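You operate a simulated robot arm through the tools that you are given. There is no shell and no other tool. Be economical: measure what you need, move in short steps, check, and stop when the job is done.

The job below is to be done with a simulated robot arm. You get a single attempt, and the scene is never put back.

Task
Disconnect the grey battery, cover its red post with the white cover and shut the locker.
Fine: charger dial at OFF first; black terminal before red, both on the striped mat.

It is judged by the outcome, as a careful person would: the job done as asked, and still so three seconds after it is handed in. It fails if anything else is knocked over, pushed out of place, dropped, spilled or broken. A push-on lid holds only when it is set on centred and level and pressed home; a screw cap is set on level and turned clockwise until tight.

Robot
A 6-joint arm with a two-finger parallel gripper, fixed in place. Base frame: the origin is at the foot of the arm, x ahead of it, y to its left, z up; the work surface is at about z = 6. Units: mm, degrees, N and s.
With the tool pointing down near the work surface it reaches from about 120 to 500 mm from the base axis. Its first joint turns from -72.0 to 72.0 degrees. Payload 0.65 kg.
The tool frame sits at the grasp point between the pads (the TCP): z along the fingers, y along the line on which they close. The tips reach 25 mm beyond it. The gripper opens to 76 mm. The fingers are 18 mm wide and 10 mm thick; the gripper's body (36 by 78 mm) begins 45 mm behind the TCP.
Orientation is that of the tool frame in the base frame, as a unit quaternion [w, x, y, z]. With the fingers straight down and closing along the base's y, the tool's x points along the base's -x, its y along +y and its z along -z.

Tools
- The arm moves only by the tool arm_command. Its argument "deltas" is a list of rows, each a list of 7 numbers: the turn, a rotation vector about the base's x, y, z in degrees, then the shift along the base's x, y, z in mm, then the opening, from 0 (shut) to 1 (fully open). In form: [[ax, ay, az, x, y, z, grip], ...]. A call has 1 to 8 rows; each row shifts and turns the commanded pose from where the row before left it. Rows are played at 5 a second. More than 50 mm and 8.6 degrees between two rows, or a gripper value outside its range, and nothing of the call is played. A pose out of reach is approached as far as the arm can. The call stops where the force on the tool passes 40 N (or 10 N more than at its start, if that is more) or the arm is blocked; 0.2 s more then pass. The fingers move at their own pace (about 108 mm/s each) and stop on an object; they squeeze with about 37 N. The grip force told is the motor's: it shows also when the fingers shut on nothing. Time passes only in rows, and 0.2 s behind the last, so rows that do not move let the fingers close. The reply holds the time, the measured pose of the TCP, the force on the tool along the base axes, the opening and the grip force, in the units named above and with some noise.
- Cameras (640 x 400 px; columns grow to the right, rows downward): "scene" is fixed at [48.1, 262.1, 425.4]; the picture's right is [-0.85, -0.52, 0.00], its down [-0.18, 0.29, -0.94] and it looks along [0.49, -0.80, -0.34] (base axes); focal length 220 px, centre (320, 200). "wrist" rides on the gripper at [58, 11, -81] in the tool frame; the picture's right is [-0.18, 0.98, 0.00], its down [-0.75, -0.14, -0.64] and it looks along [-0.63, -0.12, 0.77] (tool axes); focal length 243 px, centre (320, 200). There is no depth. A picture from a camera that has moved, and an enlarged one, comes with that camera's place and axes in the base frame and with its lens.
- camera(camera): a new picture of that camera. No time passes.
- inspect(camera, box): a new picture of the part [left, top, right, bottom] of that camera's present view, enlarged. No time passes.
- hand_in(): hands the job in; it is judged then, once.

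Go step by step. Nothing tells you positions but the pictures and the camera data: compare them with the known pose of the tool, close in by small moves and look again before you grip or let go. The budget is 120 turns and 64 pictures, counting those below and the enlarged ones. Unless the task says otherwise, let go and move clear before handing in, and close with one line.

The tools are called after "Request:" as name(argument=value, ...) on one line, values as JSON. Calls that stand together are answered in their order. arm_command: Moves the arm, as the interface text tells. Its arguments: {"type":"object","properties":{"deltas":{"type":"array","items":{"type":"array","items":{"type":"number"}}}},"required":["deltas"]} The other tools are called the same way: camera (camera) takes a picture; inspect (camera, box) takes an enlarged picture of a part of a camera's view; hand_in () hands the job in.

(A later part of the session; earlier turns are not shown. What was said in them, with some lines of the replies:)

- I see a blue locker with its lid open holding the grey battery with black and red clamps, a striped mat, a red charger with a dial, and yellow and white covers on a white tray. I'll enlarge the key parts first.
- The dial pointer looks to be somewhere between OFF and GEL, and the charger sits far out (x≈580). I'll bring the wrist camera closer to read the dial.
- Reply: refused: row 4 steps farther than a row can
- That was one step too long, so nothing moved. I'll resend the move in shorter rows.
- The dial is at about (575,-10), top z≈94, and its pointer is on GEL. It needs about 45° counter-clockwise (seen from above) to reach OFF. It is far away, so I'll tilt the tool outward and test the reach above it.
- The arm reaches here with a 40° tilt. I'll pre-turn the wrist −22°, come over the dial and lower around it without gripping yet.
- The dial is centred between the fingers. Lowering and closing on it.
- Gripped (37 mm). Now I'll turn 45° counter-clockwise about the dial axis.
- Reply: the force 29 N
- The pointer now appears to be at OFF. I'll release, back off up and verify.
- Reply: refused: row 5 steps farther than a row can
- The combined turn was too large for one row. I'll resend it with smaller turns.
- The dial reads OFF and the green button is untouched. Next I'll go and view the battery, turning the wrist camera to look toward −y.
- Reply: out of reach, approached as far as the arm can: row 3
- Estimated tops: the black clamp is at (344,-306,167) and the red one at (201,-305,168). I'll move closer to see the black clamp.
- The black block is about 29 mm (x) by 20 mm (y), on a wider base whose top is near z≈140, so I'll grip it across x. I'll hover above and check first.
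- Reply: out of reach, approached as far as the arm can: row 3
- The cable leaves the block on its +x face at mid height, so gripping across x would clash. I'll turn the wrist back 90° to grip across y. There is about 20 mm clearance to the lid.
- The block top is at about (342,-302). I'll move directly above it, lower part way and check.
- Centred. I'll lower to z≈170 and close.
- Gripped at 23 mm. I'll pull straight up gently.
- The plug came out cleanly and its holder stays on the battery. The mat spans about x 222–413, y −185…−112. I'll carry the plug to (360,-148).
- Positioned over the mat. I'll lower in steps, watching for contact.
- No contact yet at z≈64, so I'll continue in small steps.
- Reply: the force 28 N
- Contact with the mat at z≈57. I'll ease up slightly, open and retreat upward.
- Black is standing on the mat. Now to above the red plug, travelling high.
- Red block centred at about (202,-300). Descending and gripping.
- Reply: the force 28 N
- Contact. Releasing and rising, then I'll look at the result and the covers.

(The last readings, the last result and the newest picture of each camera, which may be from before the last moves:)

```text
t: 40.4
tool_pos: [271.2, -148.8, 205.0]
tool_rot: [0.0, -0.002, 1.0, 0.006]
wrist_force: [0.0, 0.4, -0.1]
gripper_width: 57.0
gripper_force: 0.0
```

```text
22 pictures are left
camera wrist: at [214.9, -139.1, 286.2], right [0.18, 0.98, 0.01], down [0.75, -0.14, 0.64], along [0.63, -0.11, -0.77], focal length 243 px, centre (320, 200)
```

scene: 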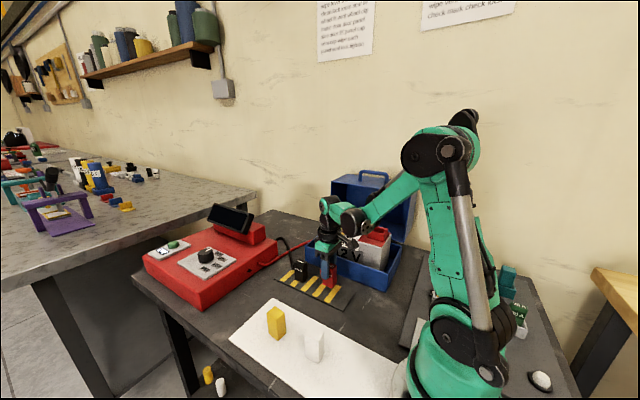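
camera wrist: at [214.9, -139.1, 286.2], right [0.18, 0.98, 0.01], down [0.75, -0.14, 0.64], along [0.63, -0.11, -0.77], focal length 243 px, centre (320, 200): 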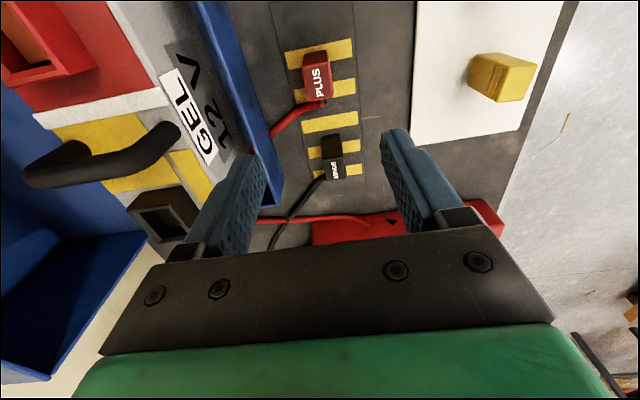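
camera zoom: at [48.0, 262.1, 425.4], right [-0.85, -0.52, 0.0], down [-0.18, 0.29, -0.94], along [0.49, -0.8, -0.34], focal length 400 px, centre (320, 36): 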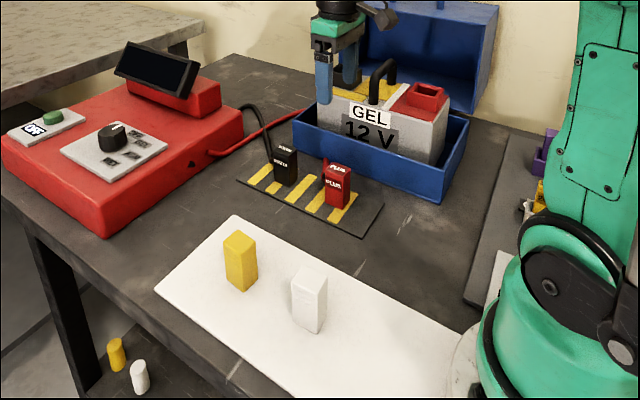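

Both plugs stand on the mat, black first and then red. Now I'll view the white cover at about (208,21) on the tray.

Request:
arm_command(deltas=[[0, 0, 0, -8, 40, 0, 1], [0, 0, 0, -8, 40, 0, 1], [0, 0, 0, -8, 40, 0, 1], [0, 0, 0, -8, 40, -10, 1], [0, 0, 0, 0, 0, 0, 1]])

Request:
camera(camera="wrist")

```text
t: 41.6
tool_pos: [241.6, 12.9, 196.3]
tool_rot: [0.0, -0.002, 1.0, 0.005]
wrist_force: [-0.5, -0.2, 0.3]
gripper_width: 75.7
gripper_force: 0.1
```

```text
21 pictures are left
camera wrist: at [185.4, 22.8, 277.0], right [0.18, 0.98, 0.01], down [0.75, -0.14, 0.64], along [0.63, -0.11, -0.77], focal length 243 px, centre (320, 200)
```

wrist: 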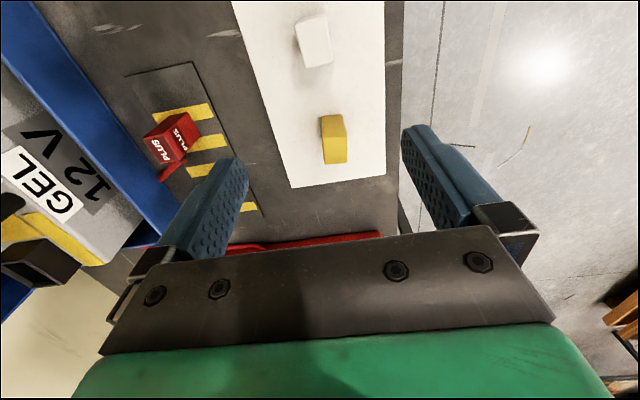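

Request:
inspect(camera="wrist", box=[260, 0, 390, 100])

Request:
inspect(camera="scene", box=[250, 290, 350, 370])

```text
4.00 times, centred on (325, 50) of wrist
camera zoom: at [185.4, 22.8, 277.0], right [0.18, 0.98, 0.01], down [0.75, -0.14, 0.64], along [0.63, -0.11, -0.77], focal length 970 px, centre (300, 800)
```

zoom: 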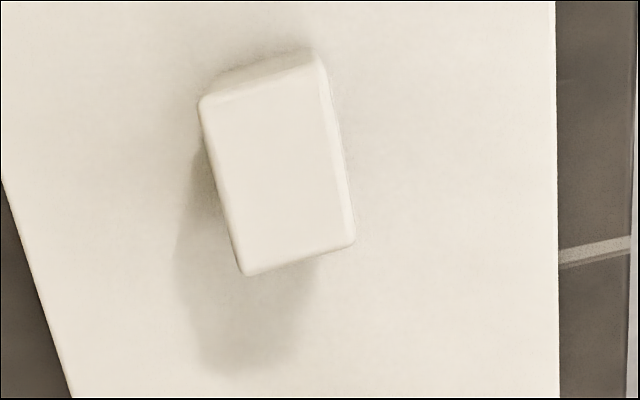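

```text
5.00 times, centred on (300, 330) of scene
camera zoom: at [48.0, 262.1, 425.4], right [-0.85, -0.52, 0.0], down [-0.18, 0.29, -0.94], along [0.49, -0.8, -0.34], focal length 1101 px, centre (420, -450)
```

zoom: 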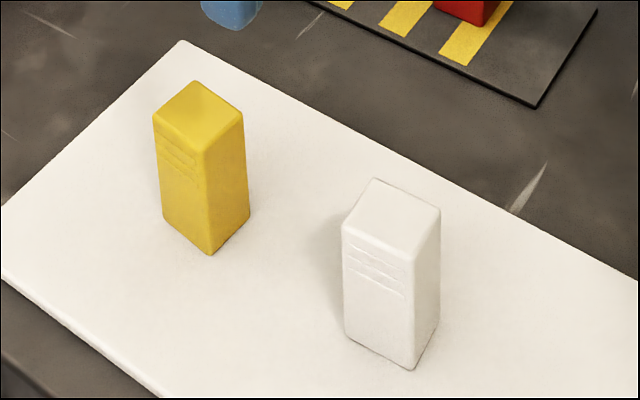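

The white cover stands at about (210.5,16), top z≈70, about 28×21 mm and turned ≈3.5°. I'll line up and descend over it.

Request:
arm_command(deltas=[[0, 0, 3.5, -15, 1.5, -20, 0.75], [0, 0, 0, -16, 1.5, -30, 0.75], [0, 0, 0, 0, 0, -30, 0.75], [0, 0, 0, 0, 0, -16, 0.75], [0, 0, 0, 0, 0, 0, 0.75]])

Request:
camera(camera="wrist")

```text
t: 42.8
tool_pos: [211.8, 12.4, 101.5]
tool_rot: [0.0, -0.032, 0.999, 0.006]
wrist_force: [-0.1, -0.1, -0.6]
gripper_width: 57.0
gripper_force: 0.2
```

```text
18 pictures are left
camera wrist: at [153.3, 18.5, 181.9], right [0.12, 0.99, 0.01], down [0.76, -0.1, 0.64], along [0.64, -0.07, -0.77], focal length 243 px, centre (320, 200)
```

wrist: 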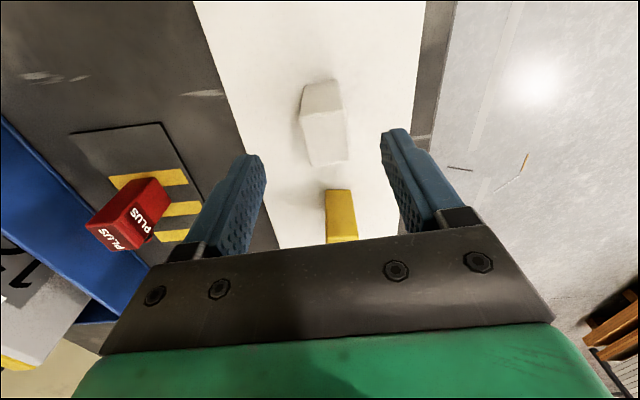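

Cover top is at about (208,15.5), so I'll correct by (−3,+3.5), descend to z≈60 and grip.

Request:
arm_command(deltas=[[0, 0, 0, -3, 3.5, 0, 0.75], [0, 0, 0, 0, 0, -20, 0.75], [0, 0, 0, 0, 0, -21, 0.75], [0, 0, 0, 0, 0, 0, 0.2], [0, 0, 0, 0, 0, 0, 0.2], [0, 0, 0, 0, 0, 0, 0.2]])

Request:
camera(camera="wrist")

```text
t: 44.2
tool_pos: [208.6, 16.9, 58.5]
tool_rot: [0.0, -0.032, 0.999, 0.006]
wrist_force: [-0.1, -0.2, 0.1]
gripper_width: 23.2
gripper_force: 36.8
```

```text
17 pictures are left
camera wrist: at [150.8, 22.8, 140.9], right [0.12, 0.99, 0.01], down [0.76, -0.1, 0.64], along [0.64, -0.07, -0.77], focal length 243 px, centre (320, 200)
```

wrist: 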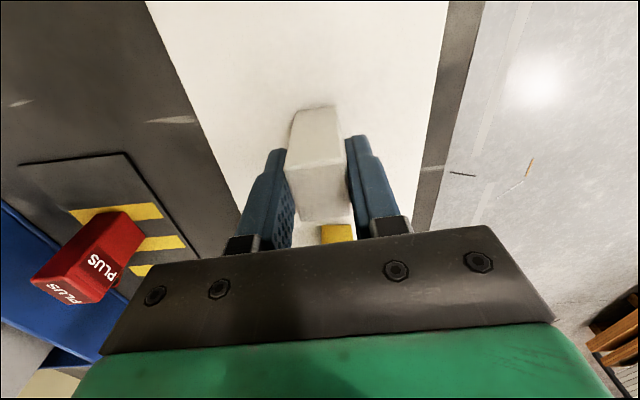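

Gripped. Lifting and carrying to in front of the red socket at a safe height.

Request:
arm_command(deltas=[[0, 0, 0, 0, 0, 20, 0.2], [0, 0, 0, 0, 0, 40, 0.2], [0, 0, 0, 0, 0, 45, 0.2], [0, 0, -3.7, 0, -20, 40, 0.2], [0, 0, 0, 0, -45, 10, 0.2], [0, 0, 0, 0, -48, 10, 0.2], [0, 0, 0, 0, -48, 0, 0.2], [0, 0, 0, 0, -48, 0, 0.2]])

Request:
arm_command(deltas=[[0, 0, 0, -3, -40, 0, 0.2], [0, 0, 0, 0, 0, 0, 0.2]])

Request:
camera(camera="wrist")

```text
t: 46.0
tool_pos: [205.3, -193.4, 224.0]
tool_rot: [0.0, -0.002, 1.0, 0.005]
wrist_force: [-0.4, 0.3, -1.4]
gripper_width: 23.5
gripper_force: 37.2
```

```text
t: 46.6
tool_pos: [204.1, -233.2, 224.1]
tool_rot: [0.0, -0.001, 1.0, 0.005]
wrist_force: [0.5, -0.3, -0.5]
gripper_width: 23.3
gripper_force: 36.7
```

```text
16 pictures are left
camera wrist: at [147.1, -224.2, 305.9], right [0.18, 0.98, 0.01], down [0.75, -0.15, 0.64], along [0.63, -0.11, -0.77], focal length 243 px, centre (320, 200)
```

wrist: 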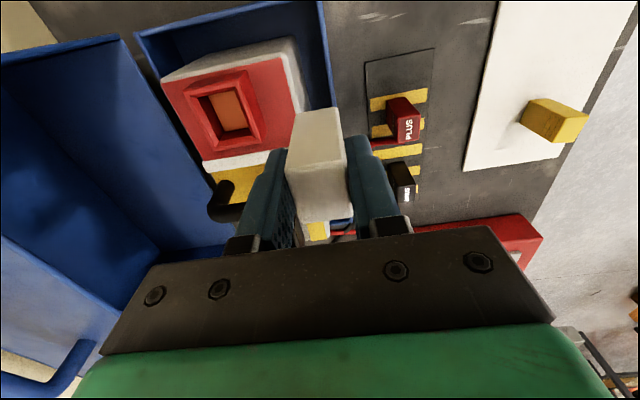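

Request:
inspect(camera="wrist", box=[160, 40, 370, 240])

```text
2.00 times, centred on (265, 140) of wrist
camera zoom: at [147.1, -224.2, 305.9], right [0.18, 0.98, 0.01], down [0.75, -0.15, 0.64], along [0.63, -0.11, -0.77], focal length 485 px, centre (430, 320)
```

zoom: 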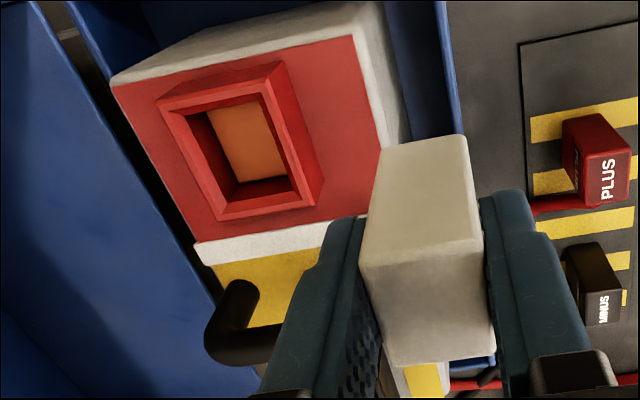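

The red socket is centred at about (201.5,-301) and the cover is held level and nearly centred. I'll move above the socket and check alignment before lowering.

Request:
arm_command(deltas=[[0, 0, 0, 0, -34, 0, 0.2], [0, 0, 0, 0, -34, 0, 0.2], [0, 0, 0, 0, 0, -20, 0.2], [0, 0, 0, 0, 0, 0, 0.2]])

Request:
inspect(camera="wrist", box=[240, 40, 400, 240])

Request:
inspect(camera="scene", box=[340, 160, 420, 240])

```text
t: 47.6
tool_pos: [206.4, -299.5, 203.8]
tool_rot: [0.0, 0.0, 1.0, 0.004]
wrist_force: [0.3, 0.1, -0.7]
gripper_width: 23.4
gripper_force: 36.7
```

```text
2.00 times, centred on (320, 140) of wrist
camera zoom: at [148.9, -290.0, 285.0], right [0.18, 0.98, 0.01], down [0.75, -0.15, 0.64], along [0.63, -0.11, -0.77], focal length 485 px, centre (320, 320)
```

zoom: 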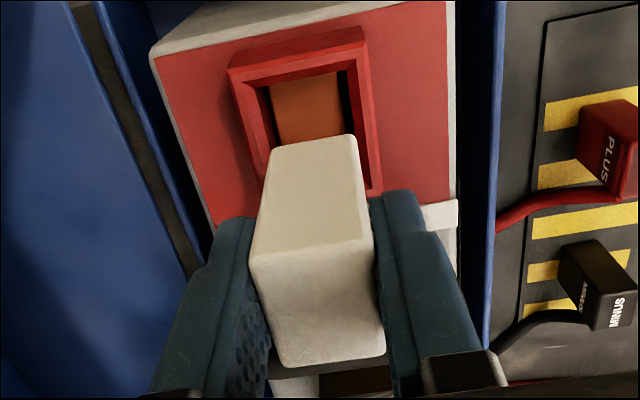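

```text
5.00 times, centred on (380, 200) of scene
camera zoom: at [48.1, 262.1, 425.4], right [-0.85, -0.52, 0.0], down [-0.18, 0.29, -0.94], along [0.49, -0.8, -0.34], focal length 1101 px, centre (20, 200)
```

zoom: 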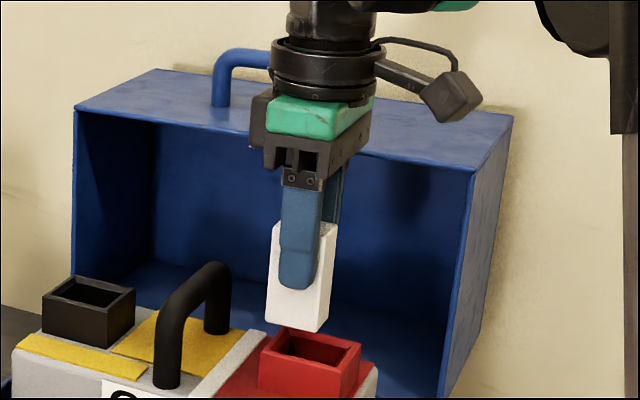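

Alignment in x is uncertain by a few mm. I'll lower to just above the rim and compare at high zoom.

Request:
arm_command(deltas=[[0, 0, 0, 0, 0, -6, 0.2], [0, 0, 0, 0, 0, -5, 0.2], [0, 0, 0, 0, 0, 0, 0.2]])

Request:
inspect(camera="scene", box=[360, 195, 416, 240])

```text
t: 48.4
tool_pos: [204.9, -300.0, 192.8]
tool_rot: [0.0, 0.0, 1.0, 0.005]
wrist_force: [-0.4, 0.2, -1.0]
gripper_width: 23.1
gripper_force: 37.2
```

```text
8.89 times, centred on (388, 218) of scene
camera zoom: at [48.1, 262.1, 425.4], right [-0.85, -0.52, 0.0], down [-0.18, 0.29, -0.94], along [0.49, -0.8, -0.34], focal length 1957 px, centre (-284, 44)
```

zoom: 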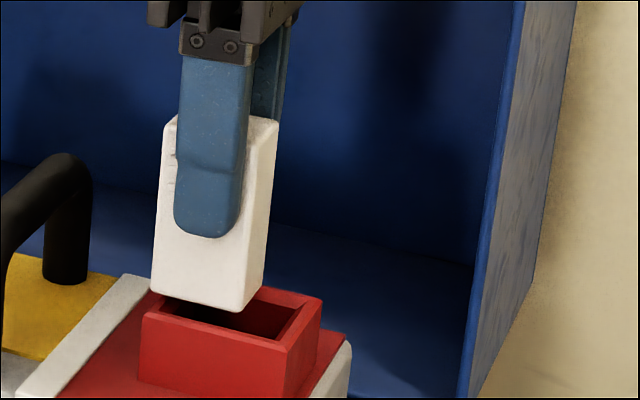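

The zoom shows the cover about 7 mm too far in +x relative to the socket (the plug had sat off-centre in the grip). I'll correct and re-check.

Request:
arm_command(deltas=[[0, 0, 0, -3.7, -0.4, 0, 0.2], [0, 0, 0, -3.6, -0.4, 0, 0.2], [0, 0, 0, 0, 0, 0, 0.2]])

Request:
inspect(camera="scene", box=[360, 195, 416, 240])

Request:
inspect(camera="wrist", box=[260, 40, 380, 240])

```text
t: 49.2
tool_pos: [198.2, -299.5, 192.6]
tool_rot: [0.0, 0.0, 1.0, 0.005]
wrist_force: [-0.5, -0.3, 0.0]
gripper_width: 23.1
gripper_force: 37.1
```

```text
8.89 times, centred on (388, 218) of scene
camera zoom: at [48.1, 262.1, 425.4], right [-0.85, -0.52, 0.0], down [-0.18, 0.29, -0.94], along [0.49, -0.8, -0.34], focal length 1957 px, centre (-284, 44)
```

zoom: 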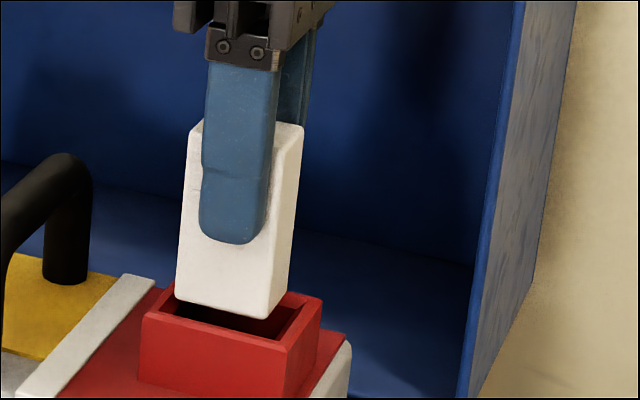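

```text
2.00 times, centred on (320, 140) of wrist
camera zoom: at [140.4, -290.1, 273.7], right [0.18, 0.98, 0.01], down [0.75, -0.15, 0.64], along [0.63, -0.11, -0.77], focal length 485 px, centre (320, 320)
```

zoom: 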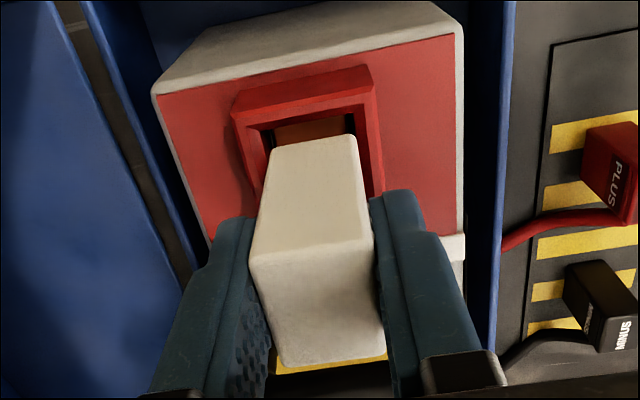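

Nearly centred now. A small nudge (−1,−0.7), then I'll lower gently while watching forces.

Request:
arm_command(deltas=[[0, 0, 0, -1, -0.7, 0, 0.2], [0, 0, 0, 0, 0, -4, 0.2], [0, 0, 0, 0, 0, -4, 0.2], [0, 0, 0, 0, 0, -3, 0.2], [0, 0, 0, 0, 0, 0, 0.2]])

Request:
inspect(camera="scene", box=[360, 195, 416, 240])

```text
t: 50.4
tool_pos: [197.6, -301.9, 181.9]
tool_rot: [0.0, -0.001, 1.0, 0.005]
wrist_force: [0.4, 0.1, -0.9]
gripper_width: 23.4
gripper_force: 36.7
```

```text
8.89 times, centred on (388, 218) of scene
camera zoom: at [48.1, 262.1, 425.4], right [-0.85, -0.52, 0.0], down [-0.18, 0.29, -0.94], along [0.49, -0.8, -0.34], focal length 1957 px, centre (-284, 44)
```

zoom: 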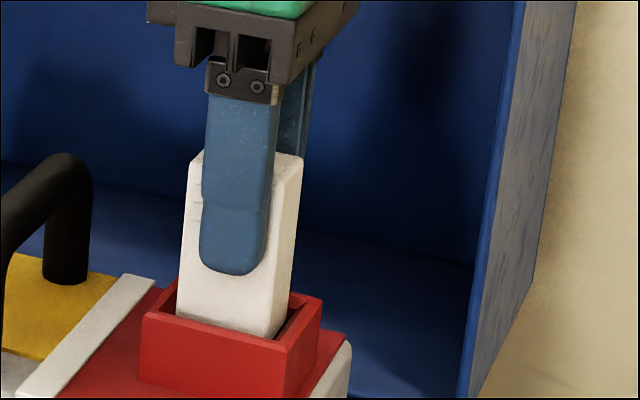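

The cover has entered the socket freely. I'll continue down until it meets the post and presses home.

Request:
arm_command(deltas=[[0, 0, 0, 0, 0, -3, 0.2], [0, 0, 0, 0, 0, -3, 0.2], [0, 0, 0, 0, 0, -2, 0.2], [0, 0, 0, 0, 0, -2, 0.2], [0, 0, 0, 0, 0, 0, 0.2]])

```text
t: 51.6
tool_pos: [196.9, -302.6, 170.4]
tool_rot: [0.001, 0.001, 1.0, 0.005]
wrist_force: [-0.1, 0.6, -0.9]
gripper_width: 23.4
gripper_force: 36.8
```

Request:
arm_command(deltas=[[0, 0, 0, 0, 0, -2, 0.2], [0, 0, 0, 0, 0, -1.5, 0.2], [0, 0, 0, 0, 0, -1.5, 0.2], [0, 0, 0, 0, 0, -1, 0.2], [0, 0, 0, 0, 0, 0, 0.2]])

Request:
inspect(camera="scene", box=[360, 195, 416, 240])

```text
t: 52.8
tool_pos: [195.7, -301.5, 166.0]
tool_rot: [0.0, 0.0, 1.0, 0.005]
wrist_force: [-1.6, -3.3, 27.1]
gripper_width: 23.5
gripper_force: 37.3
```

```text
8.89 times, centred on (388, 218) of scene
camera zoom: at [48.0, 262.2, 425.3], right [-0.85, -0.52, 0.0], down [-0.18, 0.29, -0.94], along [0.49, -0.8, -0.34], focal length 1957 px, centre (-284, 44)
```

zoom: 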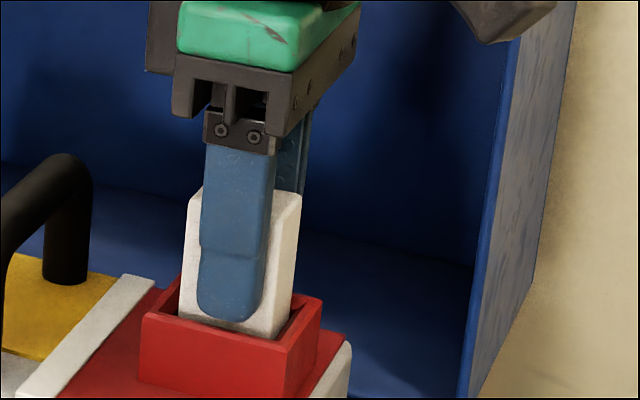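

Contact at 27 N with the cover deep in the socket. I'll press a little further to seat it.

Request:
arm_command(deltas=[[0, 0, 0, 0, 0, -1, 0.2], [0, 0, 0, 0, 0, -1, 0.2], [0, 0, 0, 0, 0, -1, 0.2], [0, 0, 0, 0, 0, 0, 0.2]])

```text
t: 53.8
tool_pos: [195.4, -300.6, 162.7]
tool_rot: [0.0, 0.0, 1.0, 0.006]
wrist_force: [-1.7, -1.7, 27.3]
gripper_width: 23.4
gripper_force: 37.2
```

Request:
inspect(camera="scene", box=[360, 195, 416, 240])

```text
8.89 times, centred on (388, 218) of scene
camera zoom: at [48.0, 262.2, 425.3], right [-0.85, -0.52, 0.0], down [-0.18, 0.29, -0.94], along [0.49, -0.8, -0.34], focal length 1957 px, centre (-284, 44)
```

zoom: 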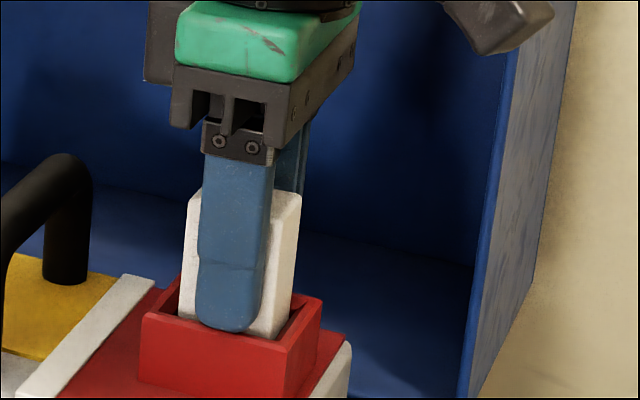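

The cover stopped at its depth while the fingers slipped 3 mm down it. I'll release, rise, close the fingers and press on the centre of the top.

Request:
arm_command(deltas=[[0, 0, 0, 0, 0, 0, 0.45], [0, 0, 0, 0, 0, 0, 0.6], [0, 0, 0, 0, 0, 20, 0.6], [0, 0, 0, 0, 0, 30, 0.6], [0, 0, 0, 0, 0, 10, 0], [0, 0, 0, 0, 0, 0, 0], [0, 0, 0, 0, 0, 0, 0]])

Request:
camera(camera="wrist")

```text
t: 55.4
tool_pos: [196.9, -301.5, 222.8]
tool_rot: [0.0, 0.0, 1.0, 0.006]
wrist_force: [-0.6, 0.1, -1.2]
gripper_width: 0.0
gripper_force: 24.0
```

```text
6 pictures are left
camera wrist: at [139.7, -291.6, 304.1], right [0.18, 0.98, 0.01], down [0.75, -0.15, 0.64], along [0.63, -0.11, -0.77], focal length 243 px, centre (320, 200)
```

wrist: 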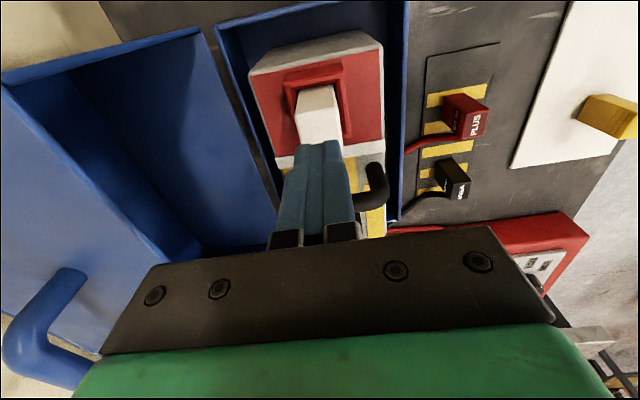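

The cover stands upright in the socket. Pressing down on its top with closed fingers (stops at 40 N).

Request:
arm_command(deltas=[[0, 0, 0, -1, 0.5, -12, 0], [0, 0, 0, 0, 0, -4, 0], [0, 0, 0, 0, 0, -2, 0], [0, 0, 0, 0, 0, -2, 0], [0, 0, 0, 0, 0, -2, 0], [0, 0, 0, 0, 0, -2, 0], [0, 0, 0, 0, 0, -2, 0], [0, 0, 0, 0, 0, -2, 0]])

```text
t: 56.9
tool_pos: [195.0, -299.8, 199.6]
tool_rot: [0.0, 0.0, 1.0, 0.005]
wrist_force: [0.3, 0.6, 17.8]
gripper_width: 0.0
gripper_force: 23.6
stopped in row 7: the force on the tool passed its limit (the readings are from after the stop); the commanded pose is now the measured one
```

Request:
arm_command(deltas=[[0, 0, 0, 0, 0, -1, 0], [0, 0, 0, 0, 0, -1, 0], [0, 0, 0, 0, 0, -1, 0], [0, 0, 0, 0, 0, -1, 0], [0, 0, 0, 0, 0, -1, 0], [0, 0, 0, 0, 0, 0, 0]])

```text
t: 57.4
tool_pos: [194.7, -301.0, 198.8]
tool_rot: [0.0, 0.0, 1.0, 0.006]
wrist_force: [-0.1, -1.3, 17.3]
gripper_width: 0.0
gripper_force: 23.4
stopped in row 2: the force on the tool passed its limit (the readings are from after the stop); the commanded pose is now the measured one
```

Request:
arm_command(deltas=[[0, 0, 0, 0, 0, 10, 0], [0, 0, 0, 0, 0, 30, 0], [0, 0, 0, 0, 0, 0, 0]])

Request:
inspect(camera="scene", box=[340, 165, 430, 240])

```text
t: 58.1
tool_pos: [194.9, -303.2, 240.3]
tool_rot: [0.0, 0.001, 1.0, 0.006]
wrist_force: [-0.1, 0.7, 0.7]
gripper_width: 0.0
gripper_force: 23.6
```

```text
5.33 times, centred on (385, 202) of scene
camera zoom: at [48.1, 262.1, 425.4], right [-0.85, -0.52, 0.0], down [-0.18, 0.29, -0.94], along [0.49, -0.8, -0.34], focal length 1174 px, centre (-27, 187)
```

zoom: 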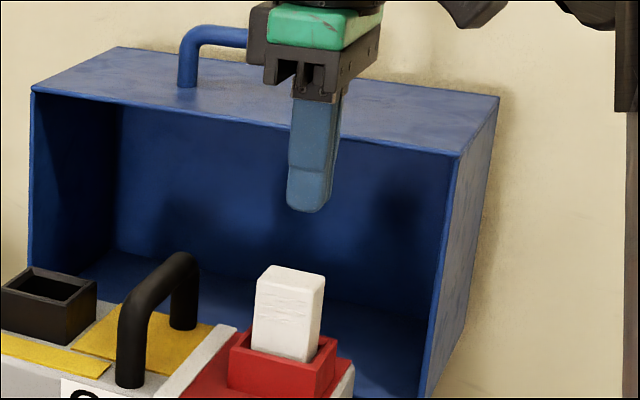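

The cover sits level in the socket and didn't move under 40 N, so it is home. Next I'll shut the locker by gripping the lid's handle bar, estimated at about (262,-425,268) along x. I'll approach from a standoff with the tool tilted 45° toward −y.

Request:
arm_command(deltas=[[0, 0, 0, 10, 10, 40, 0.3], [0, 0, 0, 10, 10, 40, 0.3], [-7.5, 0, 0, 10, -15, 0, 0.4], [-7.5, 0, 0, 10, -15, 0, 0.4], [-7.5, 0, 0, 10, -15, 0, 0.4], [-7.5, 0, 0, 10, -20, 0, 0.4], [-7.5, 0, 0, 7, -20, -2, 0.4], [-7.5, 0, 0, 0, -8, -2, 0.4]])

```text
t: 60.0
tool_pos: [263.2, -373.9, 315.0]
tool_rot: [0.0, -0.002, 0.926, -0.378]
wrist_force: [-0.3, -0.3, -0.6]
gripper_width: 30.4
gripper_force: 0.1
```

Request:
camera(camera="wrist")

```text
4 pictures are left
camera wrist: at [205.9, -310.6, 365.3], right [0.18, 0.7, -0.69], down [0.75, 0.35, 0.56], along [0.63, -0.62, -0.46], focal length 243 px, centre (320, 200)
```

wrist: 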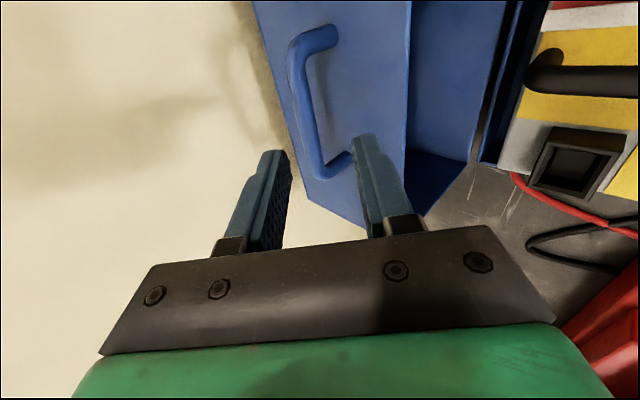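

The handle bar solves to about (268,-445,260), around 12 mm thick. I'll shift sideways onto its line, slide in along the tool axis with a narrow opening, close, and read the width.

Request:
arm_command(deltas=[[0, 0, 0, 5, -9, 9, 0.4], [0, 0, 0, 0, -17, -17, 0.38], [0, 0, 0, 0, -17, -17, 0.38], [0, 0, 0, 0, -10, -10.5, 0.38], [0, 0, 0, 0, -8, -8.5, 0.38], [0, 0, 0, 0, 0, 0, 0.38]])

```text
t: 61.4
tool_pos: [267.7, -434.0, 269.7]
tool_rot: [0.001, 0.0, 0.926, -0.378]
wrist_force: [0.4, 0.4, 0.6]
gripper_width: 29.0
gripper_force: 0.1
```

Request:
inspect(camera="wrist", box=[220, 20, 420, 240])

```text
1.82 times, centred on (320, 130) of wrist
camera zoom: at [209.5, -370.1, 320.6], right [0.18, 0.7, -0.69], down [0.75, 0.35, 0.56], along [0.63, -0.62, -0.47], focal length 441 px, centre (320, 327)
```

zoom: 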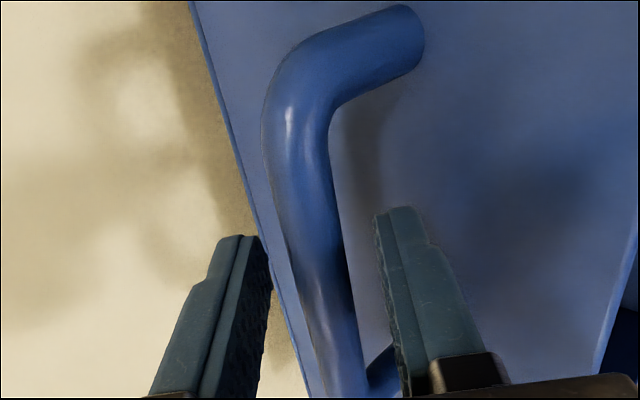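

The bar is between the fingers. Closing.

Request:
arm_command(deltas=[[0, 0, 0, 0, 0, 0, 0.1], [0, 0, 0, 0, 0, 0, 0.05], [0, 0, 0, 0, 0, 0, 0.05]])

```text
t: 62.1
tool_pos: [265.6, -433.4, 271.1]
tool_rot: [0.001, 0.001, 0.927, -0.376]
wrist_force: [-1.8, 5.6, -13.3]
gripper_width: 15.2
gripper_force: 7.1
```

Request:
arm_command(deltas=[[0, 0, 0, 0, 0, 0, 0.0], [0, 0, 0, 0, 0, 0, 0.0], [0, 0, 0, 0, 0, 0, 0.0]])

```text
t: 63.0
tool_pos: [267.5, -433.4, 269.5]
tool_rot: [-0.001, 0.002, 0.927, -0.375]
wrist_force: [-0.7, 2.6, -3.1]
gripper_width: 12.6
gripper_force: 32.8
stopped in row 3: the force on the tool passed its limit (the readings are from after the stop); the commanded pose is now the measured one
```

The bar is gripped (12.6 mm). I'll draw the lid along its arc about the rear hinge (≈ y −377, z ≈ 51), starting with small steps to check forces.

Request:
arm_command(deltas=[[0, 0, 0, 0, 5.5, 1.5, 0], [0, 0, 0, 0, 5.5, 1.5, 0], [0, 0, 0, 0, 5.5, 1.4, 0], [0, 0, 0, 0, 5.5, 1.3, 0]])

```text
t: 64.0
tool_pos: [267.4, -410.4, 273.8]
tool_rot: [0.0, 0.001, 0.927, -0.376]
wrist_force: [-3.1, 0.7, -29.0]
gripper_width: 12.7
gripper_force: 32.3
```

The lid is following, but it pulls down 29 N, so the path should rise less. I'll ease z down and check.

Request:
arm_command(deltas=[[0, 0, 0, 0, 0, -2, 0], [0, 0, 0, 0, 0, -2, 0], [0, 0, 0, 0, 0, 0, 0]])

```text
t: 64.7
tool_pos: [265.9, -411.7, 274.0]
tool_rot: [0.001, -0.002, 0.925, -0.381]
wrist_force: [0.3, -2.0, 7.3]
gripper_width: 12.5
gripper_force: 32.8
stopped in row 3: the force on the tool passed its limit (the readings are from after the stop); the commanded pose is now the measured one
```

Balanced now. The measured slope gives a slightly different arc, so I'll continue with the updated direction in small rows.

Request:
arm_command(deltas=[[0, 0, 0, 0, 5.7, 0.6, 0], [0, 0, 0, 0, 5.7, 0.5, 0], [0, 0, 0, 0, 5.7, 0.5, 0], [0, 0, 0, 0, 5.7, 0.4, 0]])

```text
t: 65.7
tool_pos: [268.1, -388.3, 277.2]
tool_rot: [0.0, -0.002, 0.924, -0.382]
wrist_force: [-1.0, -5.5, 35.7]
gripper_width: 12.2
gripper_force: 33.0
```

Request:
arm_command(deltas=[[0, 0, 0, 0, 3, 1.2, 0], [0, 0, 0, 0, 5.7, 0.8, 0], [0, 0, 0, 0, 5.7, 0.5, 0], [0, 0, 0, 0, 5.7, 0.3, 0]])

```text
t: 66.7
tool_pos: [268.1, -368.6, 277.8]
tool_rot: [0.0, -0.001, 0.925, -0.38]
wrist_force: [-4.1, -4.2, -27.4]
gripper_width: 12.7
gripper_force: 33.0
```

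The lid is near mid-travel (bar above the hinge). Continuing along the arc, now descending.

Request:
arm_command(deltas=[[0, 0, 0, 0, 5.7, -1.0, 0], [0, 0, 0, 0, 5.7, -0.8, 0], [0, 0, 0, 0, 5.7, -0.4, 0], [0, 0, 0, 0, 5.7, -0.5, 0], [0, 0, 0, 0, 5.6, -0.7, 0], [0, 0, 0, 0, 5.6, -0.9, 0], [0, 0, 0, 0, 5.6, -0.9, 0], [0, 0, 0, 0, 5.6, -1.0, 0]])

```text
t: 68.5
tool_pos: [267.9, -322.8, 272.7]
tool_rot: [0.001, 0.0, 0.925, -0.379]
wrist_force: [4.9, -9.0, -20.7]
gripper_width: 12.4
gripper_force: 32.4
```

Request:
arm_command(deltas=[[0, 0, 0, 0, 5.5, -1.7, 0], [0, 0, 0, 0, 5.5, -1.5, 0], [0, 0, 0, 0, 5.5, -1.5, 0], [0, 0, 0, 0, 5.4, -1.7, 0], [0, 0, 0, 0, 5.4, -1.9, 0], [0, 0, 0, 0, 5.3, -2.0, 0], [0, 0, 0, 0, 5.3, -2.1, 0], [0, 0, 0, 0, 5.2, -2.2, 0]])

```text
t: 70.2
tool_pos: [267.8, -280.3, 257.9]
tool_rot: [0.0, -0.001, 0.925, -0.38]
wrist_force: [10.6, -10.5, -15.2]
gripper_width: 12.4
gripper_force: 33.1
```

Request:
arm_command(deltas=[[0, 0, 0, 0, 5.2, -2.5, 0], [0, 0, 0, 0, 5.1, -2.5, 0], [0, 0, 0, 0, 5.1, -2.6, 0], [0, 0, 0, 0, 5.0, -2.7, 0], [0, 0, 0, 0, 4.9, -2.9, 0], [0, 0, 0, 0, 4.8, -3.0, 0], [0, 0, 0, 0, 4.8, -3.1, 0], [0, 0, 0, 0, 4.7, -3.3, 0]])

Request:
camera(camera="scene")

```text
t: 72.0
tool_pos: [266.7, -240.1, 235.4]
tool_rot: [0.0, -0.002, 0.924, -0.381]
wrist_force: [-5.1, 1.3, 6.7]
gripper_width: 12.6
gripper_force: 32.5
```

```text
2 pictures are left
```

scene: 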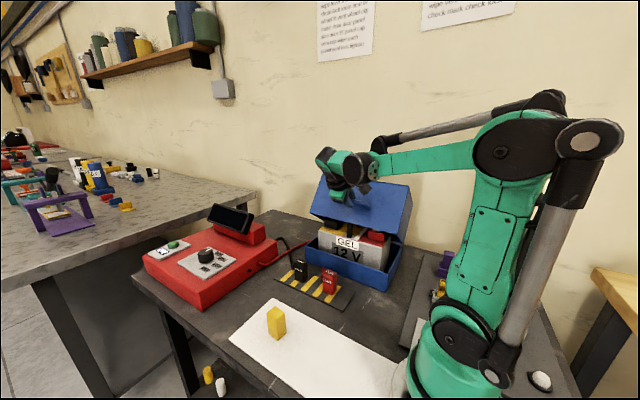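

The lid is about half closed and following well. Continuing down.

Request:
arm_command(deltas=[[0, 0, 0, 0, 9.0, -6.8, 0], [0, 0, 0, 0, 8.6, -7.4, 0], [0, 0, 0, 0, 8.1, -7.8, 0], [0, 0, 0, 0, 7.8, -8.1, 0], [0, 0, 0, 0, 7.3, -8.6, 0], [0, 0, 0, 0, 6.9, -9.0, 0], [0, 0, 0, 0, 0, 0, 0]])

```text
t: 73.7
tool_pos: [265.5, -193.1, 188.0]
tool_rot: [0.001, -0.002, 0.925, -0.38]
wrist_force: [3.8, -19.3, -12.3]
gripper_width: 12.4
gripper_force: 32.4
```

Request:
arm_command(deltas=[[0, 0, 0, 0, 6.3, -9.3, 0], [0, 0, 0, 0, 6.0, -9.6, 0], [0, 0, 0, 0, 5.4, -10.0, 0], [0, 0, 0, 0, 4.8, -10.1, 0], [0, 0, 0, 0, 0, 0, 0]])

```text
t: 74.8
tool_pos: [266.4, -172.7, 149.7]
tool_rot: [-0.002, 0.0, 0.925, -0.38]
wrist_force: [-9.5, -21.4, -7.7]
gripper_width: 12.7
gripper_force: 32.6
```

Request:
arm_command(deltas=[[0, 0, 0, 0, 2.0, -5, 0], [0, 0, 0, 0, 1.6, -5, 0], [0, 0, 0, 0, 1.5, -4, 0], [0, 0, 0, 0, 1, -3, 0], [0, 0, 0, 0, 0.7, -2, 0], [0, 0, 0, 0, 0.5, -2, 0], [0, 0, 0, 0, 0, 0, 0]])

```text
t: 75.8
tool_pos: [267.0, -165.5, 133.9]
tool_rot: [-0.001, -0.004, 0.923, -0.385]
wrist_force: [-3.5, 4.7, 11.3]
gripper_width: 12.4
gripper_force: 32.9
stopped in row 4: the force on the tool passed its limit (the readings are from after the stop); the commanded pose is now the measured one
```

Contact — possibly shut. I'll check with a zoom.

Request:
inspect(camera="scene", box=[290, 170, 430, 300])

```text
3.08 times, centred on (360, 235) of scene
camera zoom: at [48.0, 262.2, 425.4], right [-0.85, -0.52, 0.0], down [-0.18, 0.29, -0.94], along [0.49, -0.8, -0.34], focal length 678 px, centre (197, 92)
```

zoom: 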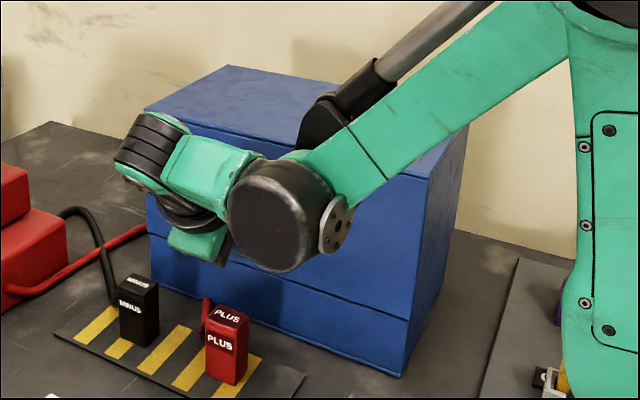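

The lid looks flush and shut, with both plugs still standing. I'll open slightly, back out along the tool axis and rise clear.

Request:
arm_command(deltas=[[0, 0, 0, 0, 0, 0, 0.2], [0, 0, 0, 0, 0, 0, 0.32], [0, 0, 0, 0, 0, 0, 0.32], [0, 0, 0, 0, 12, 12, 0.32], [0, 0, 0, 0, 20, 20, 0.32], [0, 0, 0, 0, 20, 30, 0.32], [0, 0, 0, 0, 20, 40, 0.32], [0, 0, 0, 0, 10, 40, 0.32]])

```text
t: 77.6
tool_pos: [268.1, -84.6, 278.0]
tool_rot: [0.0, -0.004, 0.923, -0.384]
wrist_force: [-0.3, 0.6, -0.6]
gripper_width: 24.5
gripper_force: 0.0
```

I'll return to the starting pose, clear of the view, for a final look.

Request:
arm_command(deltas=[[0, 0, 0, 0, 0, 40, 0.32], [7.5, 0, 0, -8, 0, 40, 0.32], [7.5, 0, 0, -8, -15, 16, 0.32], [7.5, 0, 0, -8, -15, 0, 0.32], [7.5, 0, 0, -8, -15, 0, 0.32], [7.5, 0, 0, -8, -20, 0, 0.32], [7.5, 0, 0, 0, -20, 0, 0.32], [0, 0, 0, 0, 0, 0, 0.32]])

Request:
inspect(camera="scene", box=[240, 160, 430, 310])

```text
t: 79.4
tool_pos: [228.6, -170.3, 371.7]
tool_rot: [0.003, -0.003, 1.0, -0.001]
wrist_force: [0.1, 0.1, -0.5]
gripper_width: 24.2
gripper_force: 0.0
```

```text
2.67 times, centred on (335, 235) of scene
camera zoom: at [48.1, 262.1, 425.4], right [-0.85, -0.52, 0.0], down [-0.18, 0.29, -0.94], along [0.49, -0.8, -0.34], focal length 587 px, centre (280, 107)
```

zoom: 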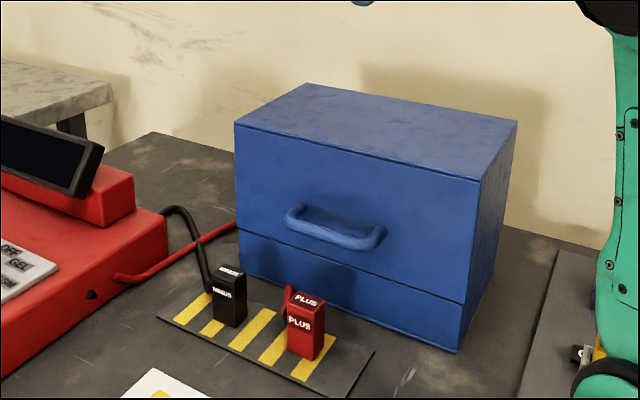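

The locker is fully shut, both plugs are standing on the striped mat, and the arm is clear. Handing in now.

Request:
hand_in()

```text
The job is handed in.
```

The charger dial is at OFF, the black plug and then the red plug were moved to the striped mat, the white cover is pressed onto the red post, and the locker is shut. The cover didn't move when I pressed it to about 40 N, but I couldn't see inside the socket to confirm it seated.
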